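You operate a simulated robot arm through the tools that you are given. There is no shell and no other tool. Be economical: measure what you need, move in short steps, check, and stop when the job is done.

You run a simulated robot arm. Do the job below in one go: nothing can be reset, and whatever is moved stays where it is left.

Task
Take the felt dabber and put it on the packing plate.

It is judged by the outcome, as a careful person would: the job done as asked, and still so three seconds after it is handed in. It fails if anything else is knocked over, pushed out of place, dropped, spilled or broken.

Robot
A 6-joint arm with a two-finger parallel gripper, fixed in place. Base frame: the origin is at the foot of the arm, x ahead of it, y to its left, z up; the work surface is at about z = 0. Lengths are in mm, angles in rad, forces in N, time in s.
With the tool pointing down near the work surface it reaches from about 120 to 500 mm from the base axis. Its first joint turns from -1.257 to 1.257 rad. Payload 0.65 kg.
The tool frame sits at the grasp point between the pads (the TCP): z along the fingers, y along the line on which they close. The tips reach 25 mm beyond it. Largest opening 76 mm; finger width 18, thickness 10; the body of the gripper, 36 by 78 mm, starts 45 mm behind the TCP.
Orientation is that of the tool frame in the base frame, as [roll, pitch, yaw] about the fixed x, y, z axes, in that order (R = Rz(yaw) Ry(pitch) Rx(roll)). With the fingers straight down and closing along the base's y, the tool's x points along the base's -x, its y along +y and its z along -z.

Tools
- The arm moves only by the tool play_rows. Its argument "steps" is a list of rows, each a list of 3 entries, a list of its own where there are three numbers: the shift along the tool's x, y, z in units of 20 mm (1.0 is 20 mm), then the turn, a rotation vector about the tool's x, y, z in units of 5 degrees (1.0 is 5 degrees), then the closure in counts, from 0 (fully open) to 255 (shut). In form: [[[dx, dy, dz], [rx, ry, rz], gripper], ...]. A call has 1 to 12 rows; each row shifts and turns the commanded pose from where the row before left it, along the tool's axes as they then stand. A call with a number of a shift or a turn outside -1 to 1 is refused whole. Each row takes 0.2 s and may step no farther than 50 mm and 0.15 rad from the row before; otherwise, or with a gripper value out of range, the whole call is refused. A pose out of reach is approached as far as the arm can. The call stops where the force on the tool passes 40 N (or 10 N more than at its start, if that is more) or the arm is blocked; 0.2 s more then pass. The fingers move at their own pace (about 108 mm/s each) and stop on an object; they squeeze with about 39 N. The grip force told is the motor's: it shows also when the fingers shut on nothing. Time passes only in rows, and 0.2 s behind the last, so rows that do not move let the fingers close. The reply holds the time, the measured pose of the TCP, the force on the tool along the base axes, the opening and the grip force, in the units named above and with some noise.
- Cameras (640 x 400 px; columns grow to the right, rows downward): "scene" is fixed at [66.2, 284, 400.8]; the picture's right is [-0.64, -0.76, 0.00], its down [-0.45, 0.38, -0.81] and it looks along [0.62, -0.52, -0.59] (base axes); focal length 214 px, centre (320, 200). "wrist" rides on the gripper at [58, 11, -81] in the tool frame; the picture's right is [-0.18, 0.98, 0.00], its down [-0.75, -0.14, -0.64] and it looks along [-0.63, -0.12, 0.77] (tool axes); focal length 243 px, centre (320, 200). There is no depth. A picture from a camera that has moved, and an enlarged one, comes with that camera's place and axes in the base frame and with its lens.
- camera(camera): a new picture of that camera. It takes no simulated time.
- zoom(camera, box): a new picture of the part [left, top, right, bottom] of that camera's present view, enlarged. It takes no simulated time.
- sign_off(): hands the job in; it is judged then, once.

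Go step by step. Nothing tells you positions but the pictures and the camera data: compare them with the known pose of the tool, close in by small moves and look again before you grip or let go. The budget is 90 turns and 42 pictures, counting those below and the enlarged ones. Unless the task says otherwise, let go and move clear before handing in, and close with one line.

The tools are called as name(argument=value, ...) on one line, values as JSON. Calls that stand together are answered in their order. play_rows: Moves the arm, as the interface text tells. Its arguments: {"type":"object","properties":{"steps":{"type":"array","items":{"type":"array"}}},"required":["steps"]} The other tools are called the same way: camera (camera) takes a picture; zoom (camera, box) takes an enlarged picture of a part of a camera's view; sign_off () hands the job in.

At the start:

```text
clock: 0.0
position: [173.1, 134.5, 303.2]
tcp_rot: [-3.141, -0.001, -3.141]
wrist_force: [0.5, 0.1, -0.3]
grip_width: 75.8
grasp_force: 0.1
```

scene: 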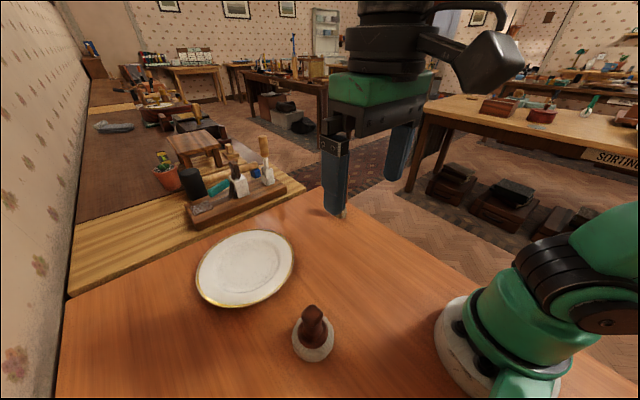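
wrist: 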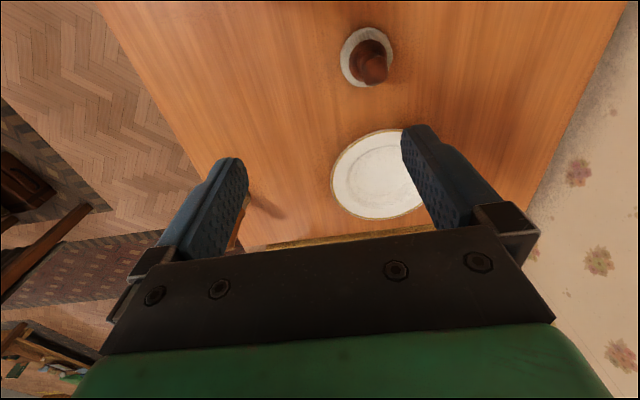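

The dabber stands near (186, 198) and the plate is centred near (390, 221). I'll look closer at both before moving.

zoom(camera="scene", box=[260, 280, 370, 380])

zoom(camera="wrist", box=[300, 0, 460, 230])

zoom(camera="scene", box=[150, 130, 310, 320])

```text
4.00 times, centred on (315, 330) of scene
camera zoom: at [66.2, 284.0, 400.8], right [-0.64, -0.76, 0.0], down [-0.45, 0.38, -0.81], along [0.62, -0.52, -0.59], focal length 858 px, centre (340, -320)
```

zoom: 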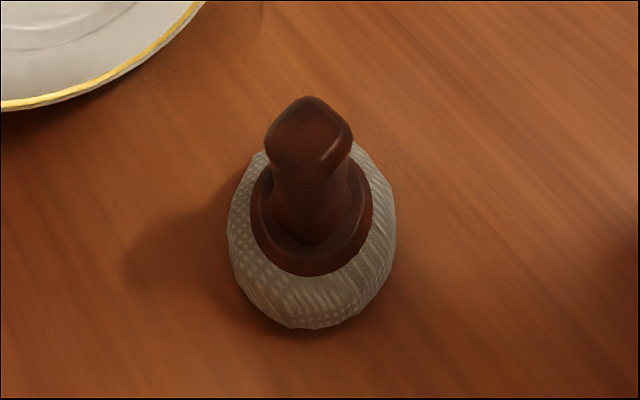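

```text
1.74 times, centred on (380, 115) of wrist
camera zoom: at [114.4, 146.1, 385.1], right [0.18, 0.98, 0.0], down [0.75, -0.14, 0.64], along [0.63, -0.12, -0.77], focal length 422 px, centre (216, 348)
```

zoom: 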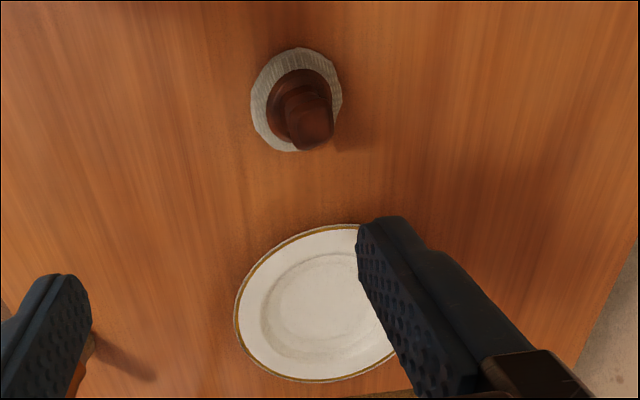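

```text
2.11 times, centred on (230, 225) of scene
camera zoom: at [66.2, 284.0, 400.8], right [-0.64, -0.76, 0.0], down [-0.45, 0.38, -0.81], along [0.62, -0.52, -0.59], focal length 452 px, centre (510, 147)
```

zoom: 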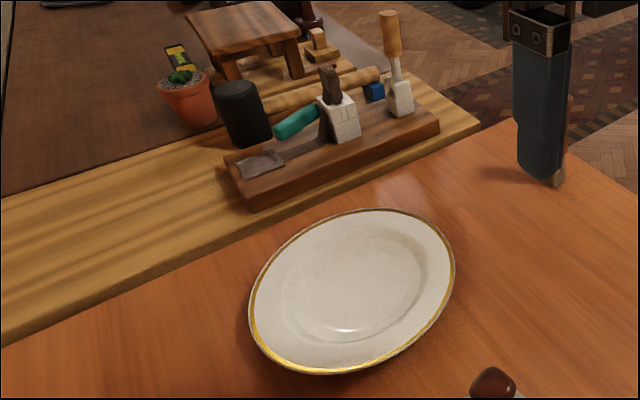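

The dabber's handle is at about (187, 195), with its top at z≈95. I'll move above it with the jaw open and look again.

play_rows(steps=[[[-0.7, 1, 0], [0, 0, 0], 0], [[0, 1, 0], [0, 0, 0], 0], [[0, 1, 0], [0, 0, 0], 0], [[0, 0, 1], [0, 0, 0], 0], [[0, 0, 1], [0, 0, 0], 0], [[0, 0, 1], [0, 0, 0], 0], [[0, 0, 1], [0, 0, 0], 0], [[0, 0, 1], [0, 0, 0], 0], [[0, 0, 1], [0, 0, 0], 0], [[0, 0, 0.5], [0, 0, 0], 0]])

camera(camera="wrist")

zoom(camera="scene", box=[220, 200, 420, 390])

```text
clock: 2.2
position: [187.3, 194.9, 173.7]
tcp_rot: [3.141, 0.001, 3.141]
wrist_force: [0.9, -0.4, 0.1]
grip_width: 76.0
grasp_force: 0.0
```

```text
36 pictures are left
camera wrist: at [128.8, 206.1, 255.3], right [0.18, 0.98, 0.0], down [0.75, -0.14, 0.64], along [0.63, -0.12, -0.77], focal length 243 px, centre (320, 200)
```

wrist: 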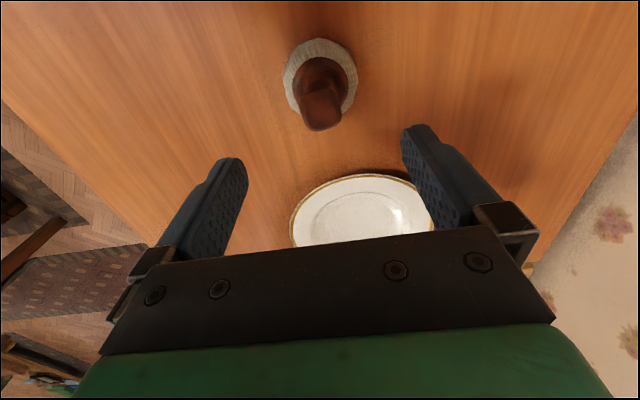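

```text
2.11 times, centred on (320, 295) of scene
camera zoom: at [66.2, 284.0, 400.8], right [-0.64, -0.76, 0.0], down [-0.45, 0.38, -0.81], along [0.62, -0.52, -0.59], focal length 452 px, centre (320, 0)
```

zoom: 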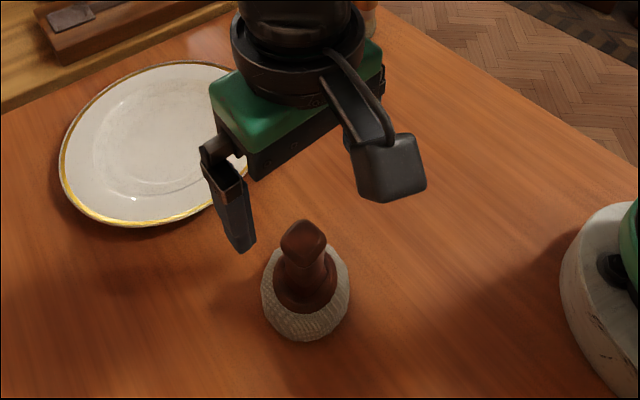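

The handle is centred at about (187, 195), between the fingers. I'll descend most of the way and check.

play_rows(steps=[[[0, 0, 1], [0, 0, 0], 0], [[0, 0, 1], [0, 0, 0], 0], [[0, 0, 1], [0, 0, 0], 0], [[0, 0, 1], [0, 0, 0], 0]])

camera(camera="wrist")

zoom(camera="scene", box=[240, 250, 380, 390])

```text
clock: 3.2
position: [186.7, 195.5, 95.6]
tcp_rot: [-3.14, 0.0, 3.142]
wrist_force: [-0.1, 0.0, 0.2]
grip_width: 76.1
grasp_force: 0.0
```

```text
34 pictures are left
camera wrist: at [128.5, 206.0, 175.5], right [0.18, 0.98, 0.0], down [0.75, -0.14, 0.64], along [0.63, -0.12, -0.77], focal length 243 px, centre (320, 200)
```

wrist: 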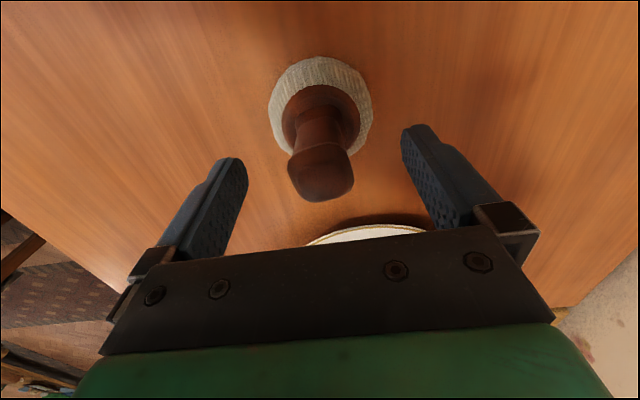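

```text
2.86 times, centred on (310, 320) of scene
camera zoom: at [66.2, 284.0, 400.8], right [-0.64, -0.76, 0.0], down [-0.45, 0.38, -0.81], along [0.62, -0.52, -0.59], focal length 613 px, centre (349, -143)
```

zoom: 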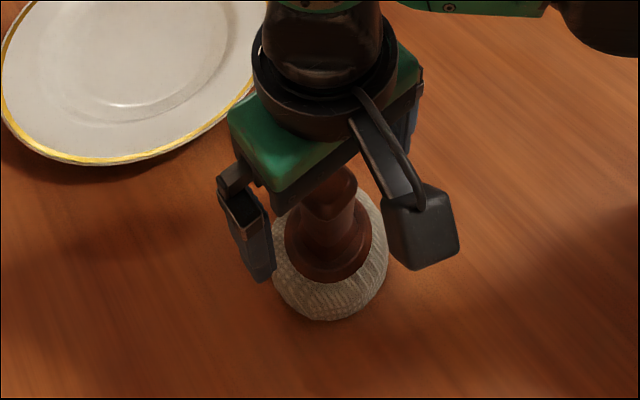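

The handle is centred in the jaws. I'll descend to z≈72 and close.

play_rows(steps=[[[0, 0, 1], [0, 0, 0], 0], [[0, 0, 0.1], [0, 0, 0], 0], [[0, 0, 0], [0, 0, 0], 255], [[0, 0, 0], [0, 0, 0], 255], [[0, 0, 0], [0, 0, 0], 255]])

camera(camera="wrist")

```text
clock: 4.4
position: [187.5, 196.3, 72.3]
tcp_rot: [3.139, 0.0, -3.141]
wrist_force: [0.2, -0.1, -0.2]
grip_width: 25.7
grasp_force: 39.4
```

```text
32 pictures are left
camera wrist: at [128.9, 206.4, 153.7], right [0.18, 0.98, 0.0], down [0.75, -0.14, 0.64], along [0.63, -0.12, -0.77], focal length 243 px, centre (320, 200)
```

wrist: 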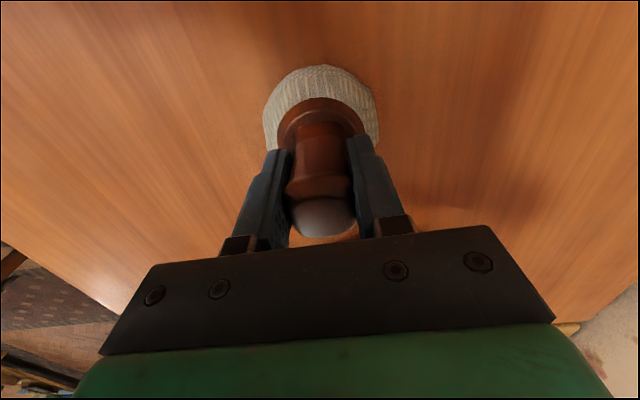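

The handle is held at 25.7 mm opening. I'll lift 60 mm and check that it comes along.

play_rows(steps=[[[0, 0, -0.5], [0, 0, 0], 255], [[0, 0, -0.5], [0, 0, 0], 255], [[0, 0, -1], [0, 0, 0], 255], [[0, 0, -1], [0, 0, 0], 255]])

camera(camera="wrist")

camera(camera="scene")

```text
clock: 5.4
position: [186.2, 194.8, 132.3]
tcp_rot: [3.141, 0.0, 3.141]
wrist_force: [-0.2, -0.3, -0.2]
grip_width: 25.6
grasp_force: 39.1
```

```text
31 pictures are left
camera wrist: at [128.4, 206.1, 213.5], right [0.18, 0.98, 0.0], down [0.75, -0.14, 0.64], along [0.63, -0.12, -0.77], focal length 243 px, centre (320, 200)
```

wrist: 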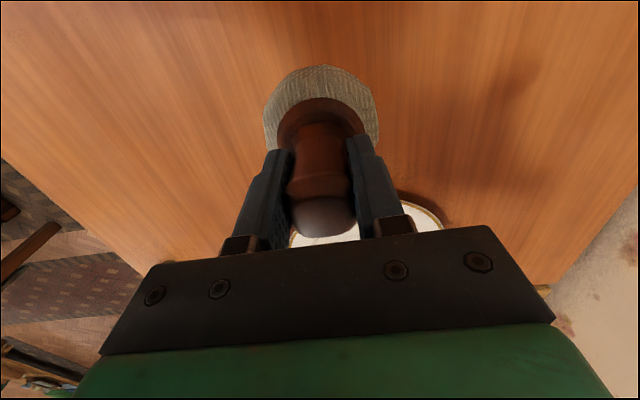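

```text
30 pictures are left
```

scene: 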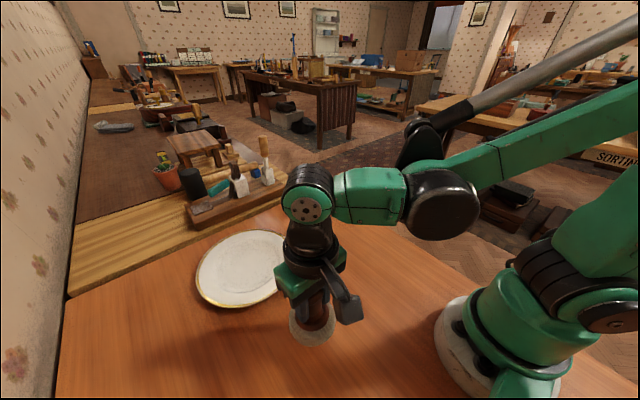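

The dabber is held firmly. I'll carry it over the plate, to about (386, 214), at a safe height.

play_rows(steps=[[[-1, 0.1, -0.5], [0, 0, 0], 255], [[-1, 0.1, 0], [0, 0, 0], 255], [[-1, 0.1, 0], [0, 0, 0], 255], [[-1, 0.1, 0], [0, 0, 0], 255], [[-1, 0.1, 0], [0, 0, 0], 255], [[-1, 0.1, 0], [0, 0, 0], 255], [[-1, 0.1, 0], [0, 0, 0], 255], [[-1, 0.1, 0], [0, 0, 0], 255], [[-1, 0.1, 0], [0, 0, 0], 255], [[-1, 0.1, 0], [0, 0, 0], 255]])

camera(camera="wrist")

zoom(camera="scene", box=[150, 130, 350, 330])

```text
clock: 7.6
position: [387.4, 215.0, 142.7]
tcp_rot: [3.14, 0.001, 3.141]
wrist_force: [-0.7, 0.2, -0.9]
grip_width: 25.1
grasp_force: 38.9
```

```text
29 pictures are left
camera wrist: at [328.8, 226.1, 224.1], right [0.18, 0.98, 0.0], down [0.75, -0.14, 0.64], along [0.63, -0.12, -0.77], focal length 243 px, centre (320, 200)
```

wrist: 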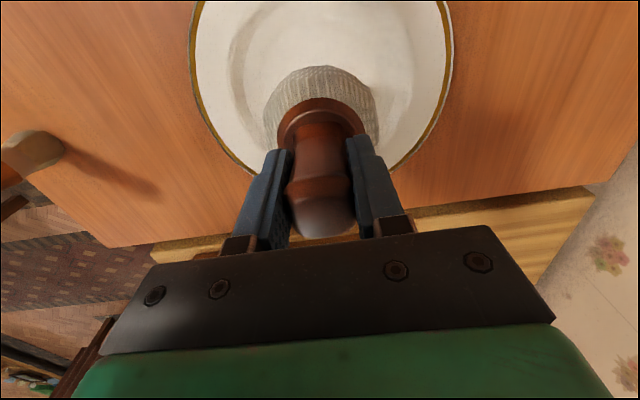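

```text
2.00 times, centred on (250, 230) of scene
camera zoom: at [66.2, 284.0, 400.8], right [-0.64, -0.76, 0.0], down [-0.45, 0.38, -0.81], along [0.62, -0.52, -0.59], focal length 429 px, centre (460, 140)
```

zoom: 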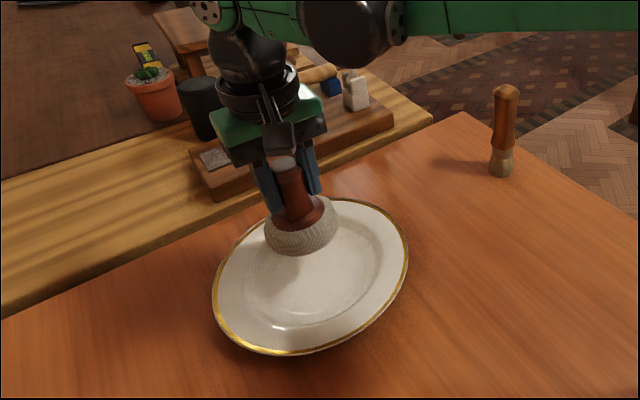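

The plate centre works out at about (391, 219) and the dabber hangs nearly over it. I'll shift about 4 mm and lower it to just above the plate.

play_rows(steps=[[[-0.2, 0.2, 1], [0, 0, 0], 255], [[0, 0, 1], [0, 0, 0], 255], [[0, 0, 0.6], [0, 0, 0], 255]])

play_rows(steps=[[[0, 0, 0.15], [0, 0, 0], 255], [[0, 0, 0.1], [0, 0, 0], 255]])

zoom(camera="scene", box=[180, 170, 310, 320])

```text
clock: 8.4
position: [390.9, 219.9, 89.5]
tcp_rot: [-3.141, 0.001, -3.14]
wrist_force: [0.4, 0.2, -0.6]
grip_width: 25.3
grasp_force: 38.9
```

```text
clock: 9.0
position: [390.0, 219.5, 85.5]
tcp_rot: [3.141, 0.001, -3.141]
wrist_force: [0.0, -0.1, 1.2]
grip_width: 25.4
grasp_force: 39.2
```

```text
2.67 times, centred on (245, 245) of scene
camera zoom: at [66.2, 284.0, 400.8], right [-0.64, -0.76, 0.0], down [-0.45, 0.38, -0.81], along [0.62, -0.52, -0.59], focal length 572 px, centre (520, 80)
```

zoom: 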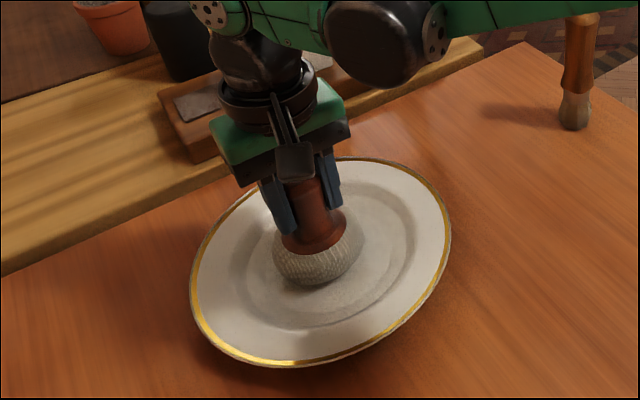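

It's just above or touching the well. I'll lower it in 2 mm steps and watch the force.

play_rows(steps=[[[0, 0, 0.1], [0, 0, 0], 255]])

play_rows(steps=[[[0, 0, 0.05], [0, 0, 0], 255]])

```text
clock: 9.4
position: [391.3, 219.4, 83.8]
tcp_rot: [3.141, -0.001, -3.141]
wrist_force: [-0.4, 0.5, -0.9]
grip_width: 25.6
grasp_force: 39.1
```

```text
clock: 9.8
position: [390.7, 218.1, 82.7]
tcp_rot: [3.141, 0.001, 3.142]
wrist_force: [-0.6, 0.0, -0.2]
grip_width: 25.5
grasp_force: 39.1
```

No contact yet, so I'll continue down in small steps.

play_rows(steps=[[[0, 0, 0.08], [0, 0, 0], 255]])

play_rows(steps=[[[0, 0, 0.08], [0, 0, 0], 255]])

```text
clock: 10.2
position: [389.3, 219.2, 80.1]
tcp_rot: [3.142, 0.002, -3.141]
wrist_force: [-0.5, 0.1, 0.3]
grip_width: 25.4
grasp_force: 39.2
```

```text
clock: 10.6
position: [389.7, 219.2, 79.6]
tcp_rot: [-3.141, 0.0, 3.141]
wrist_force: [1.1, -0.7, -0.8]
grip_width: 25.3
grasp_force: 38.9
```

Still no contact at about z 79.5. I'll go on with 1 mm steps.

play_rows(steps=[[[0, 0, 0.06], [0, 0, 0], 255]])

zoom(camera="scene", box=[210, 210, 280, 270])

```text
clock: 11.0
position: [391.2, 219.1, 78.5]
tcp_rot: [3.141, -0.001, -3.141]
wrist_force: [-1.7, 2.5, 23.3]
grip_width: 25.3
grasp_force: 39.5
```

```text
6.67 times, centred on (245, 240) of scene
camera zoom: at [66.1, 283.9, 400.9], right [-0.64, -0.76, 0.0], down [-0.45, 0.38, -0.81], along [0.62, -0.52, -0.59], focal length 1430 px, centre (820, -67)
```

zoom: 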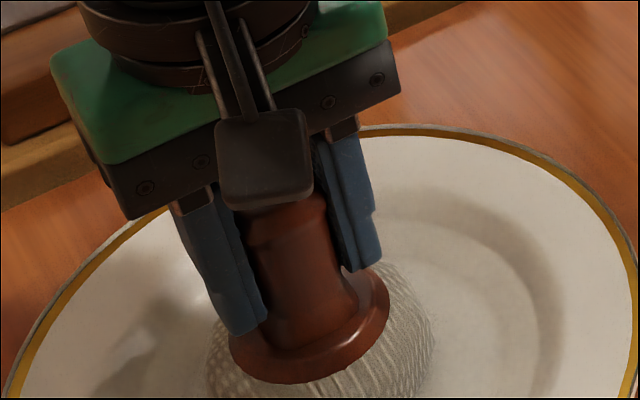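

The dabber now rests on the plate, pressing with 23 N. I'll ease the pressure slightly, open, and rise straight up.

play_rows(steps=[[[0, 0, -0.03], [0, 0, 0], 255], [[0, 0, 0], [0, 0, 0], 150], [[0, 0, 0], [0, 0, 0], 80], [[0, 0, 0], [0, 0, 0], 0], [[0, 0, 0], [0, 0, 0], 0]])

camera(camera="wrist")

```text
clock: 12.2
position: [390.8, 219.5, 78.9]
tcp_rot: [-3.14, -0.001, -3.141]
wrist_force: [0.1, 0.0, -0.7]
grip_width: 75.9
grasp_force: 0.1
```

```text
25 pictures are left
camera wrist: at [332.6, 230.0, 159.3], right [0.18, 0.98, 0.0], down [0.75, -0.14, 0.64], along [0.63, -0.12, -0.77], focal length 243 px, centre (320, 200)
```

wrist: 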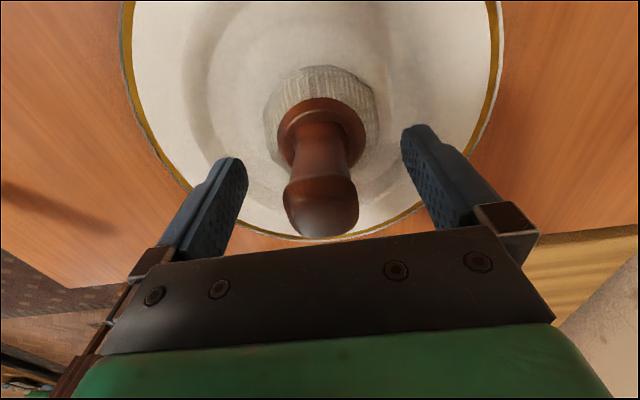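

It's released and standing upright. I'll rise straight up and then back away.

play_rows(steps=[[[0, 0, -0.5], [0, 0, 0], 0], [[0, 0, -1], [0, 0, 0], 0], [[0, 0, -1], [0, 0, 0], 0], [[0, 0, -1], [0, 0, 0], 0], [[0, 0, -1], [0, 0, 0], 0], [[1, 0, -1], [0, 0, 0], 0], [[1, 0, 0], [0, 0, 0], 0], [[1, 0, 0], [0, 0, 0], 0], [[1, 0, 0], [0, 0, 0], 0], [[1, 0, 0], [0, 0, 0], 0]])

camera(camera="scene")

camera(camera="wrist")

```text
clock: 14.4
position: [290.9, 220.0, 188.6]
tcp_rot: [-3.141, 0.001, -3.141]
wrist_force: [0.5, 0.5, 0.0]
grip_width: 76.0
grasp_force: 0.1
```

```text
24 pictures are left
```

scene: 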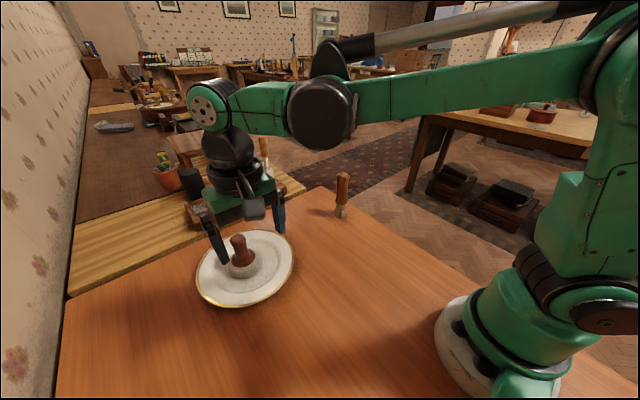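

```text
23 pictures are left
camera wrist: at [231.8, 230.2, 269.2], right [0.18, 0.98, 0.0], down [0.75, -0.14, 0.64], along [0.63, -0.12, -0.77], focal length 243 px, centre (320, 200)
```

wrist: 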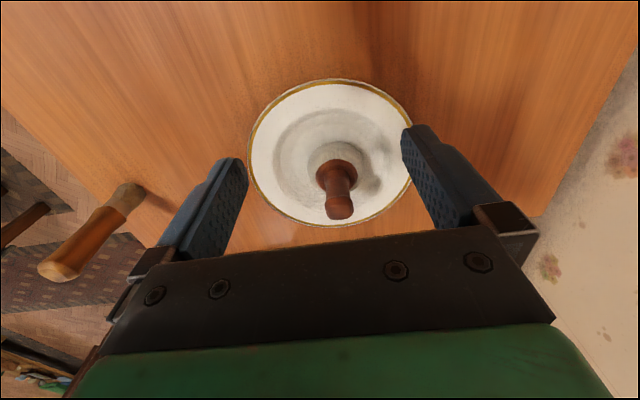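

The dabber stands upright in the middle of the plate. Before handing in, I'll look at the other handled tool on the table to be sure I moved the right one.

zoom(camera="scene", box=[310, 160, 380, 230])

zoom(camera="scene", box=[190, 210, 310, 320])

zoom(camera="wrist", box=[20, 150, 170, 300])

```text
5.71 times, centred on (345, 195) of scene
camera zoom: at [66.2, 284.0, 400.8], right [-0.64, -0.76, 0.0], down [-0.45, 0.38, -0.81], along [0.62, -0.52, -0.59], focal length 1226 px, centre (177, 229)
```

zoom: 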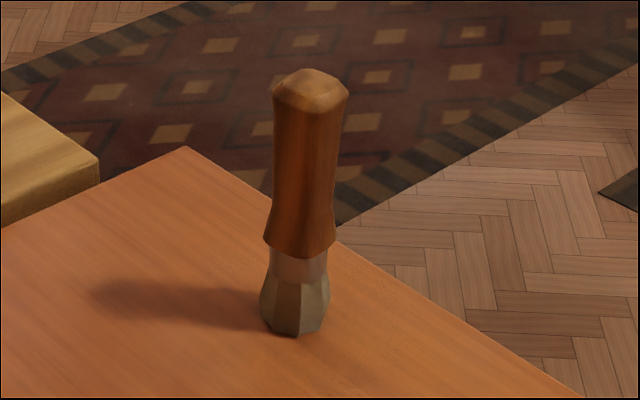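

```text
3.64 times, centred on (250, 265) of scene
camera zoom: at [66.2, 284.0, 400.8], right [-0.64, -0.76, 0.0], down [-0.45, 0.38, -0.81], along [0.62, -0.52, -0.59], focal length 780 px, centre (574, -36)
```

zoom: 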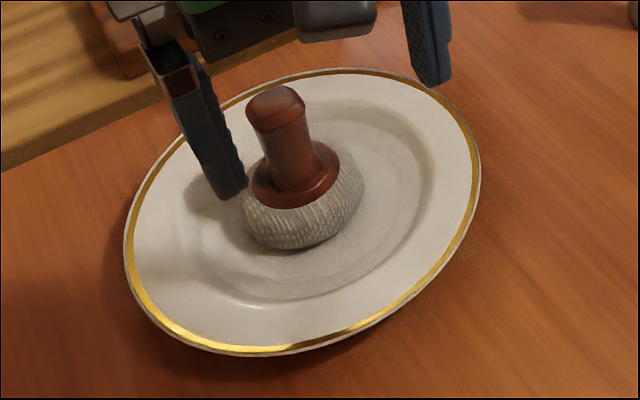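

```text
2.67 times, centred on (95, 225) of wrist
camera zoom: at [231.8, 230.2, 269.2], right [0.18, 0.98, 0.0], down [0.75, -0.14, 0.64], along [0.63, -0.12, -0.77], focal length 647 px, centre (920, 133)
```

zoom: 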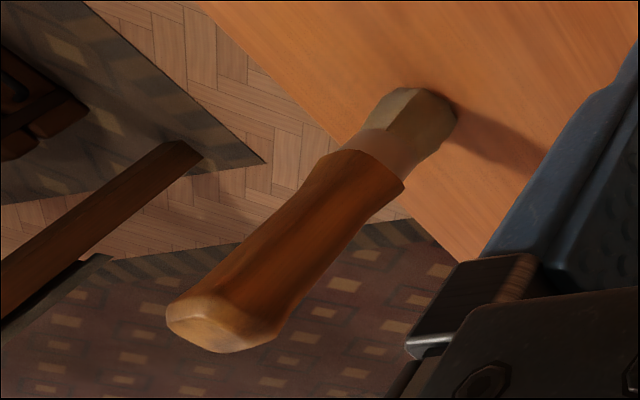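

The other tool has a ferrule and a faceted tip, like a brush, and hasn't been disturbed. The cushioned felt dabber is upright in the plate's well, so I'm handing in.

sign_off()

```text
The job is handed in.
```

The felt dabber is standing upright near the centre of the plate; the arm has let go and moved clear, and the pictures show nothing else disturbed.
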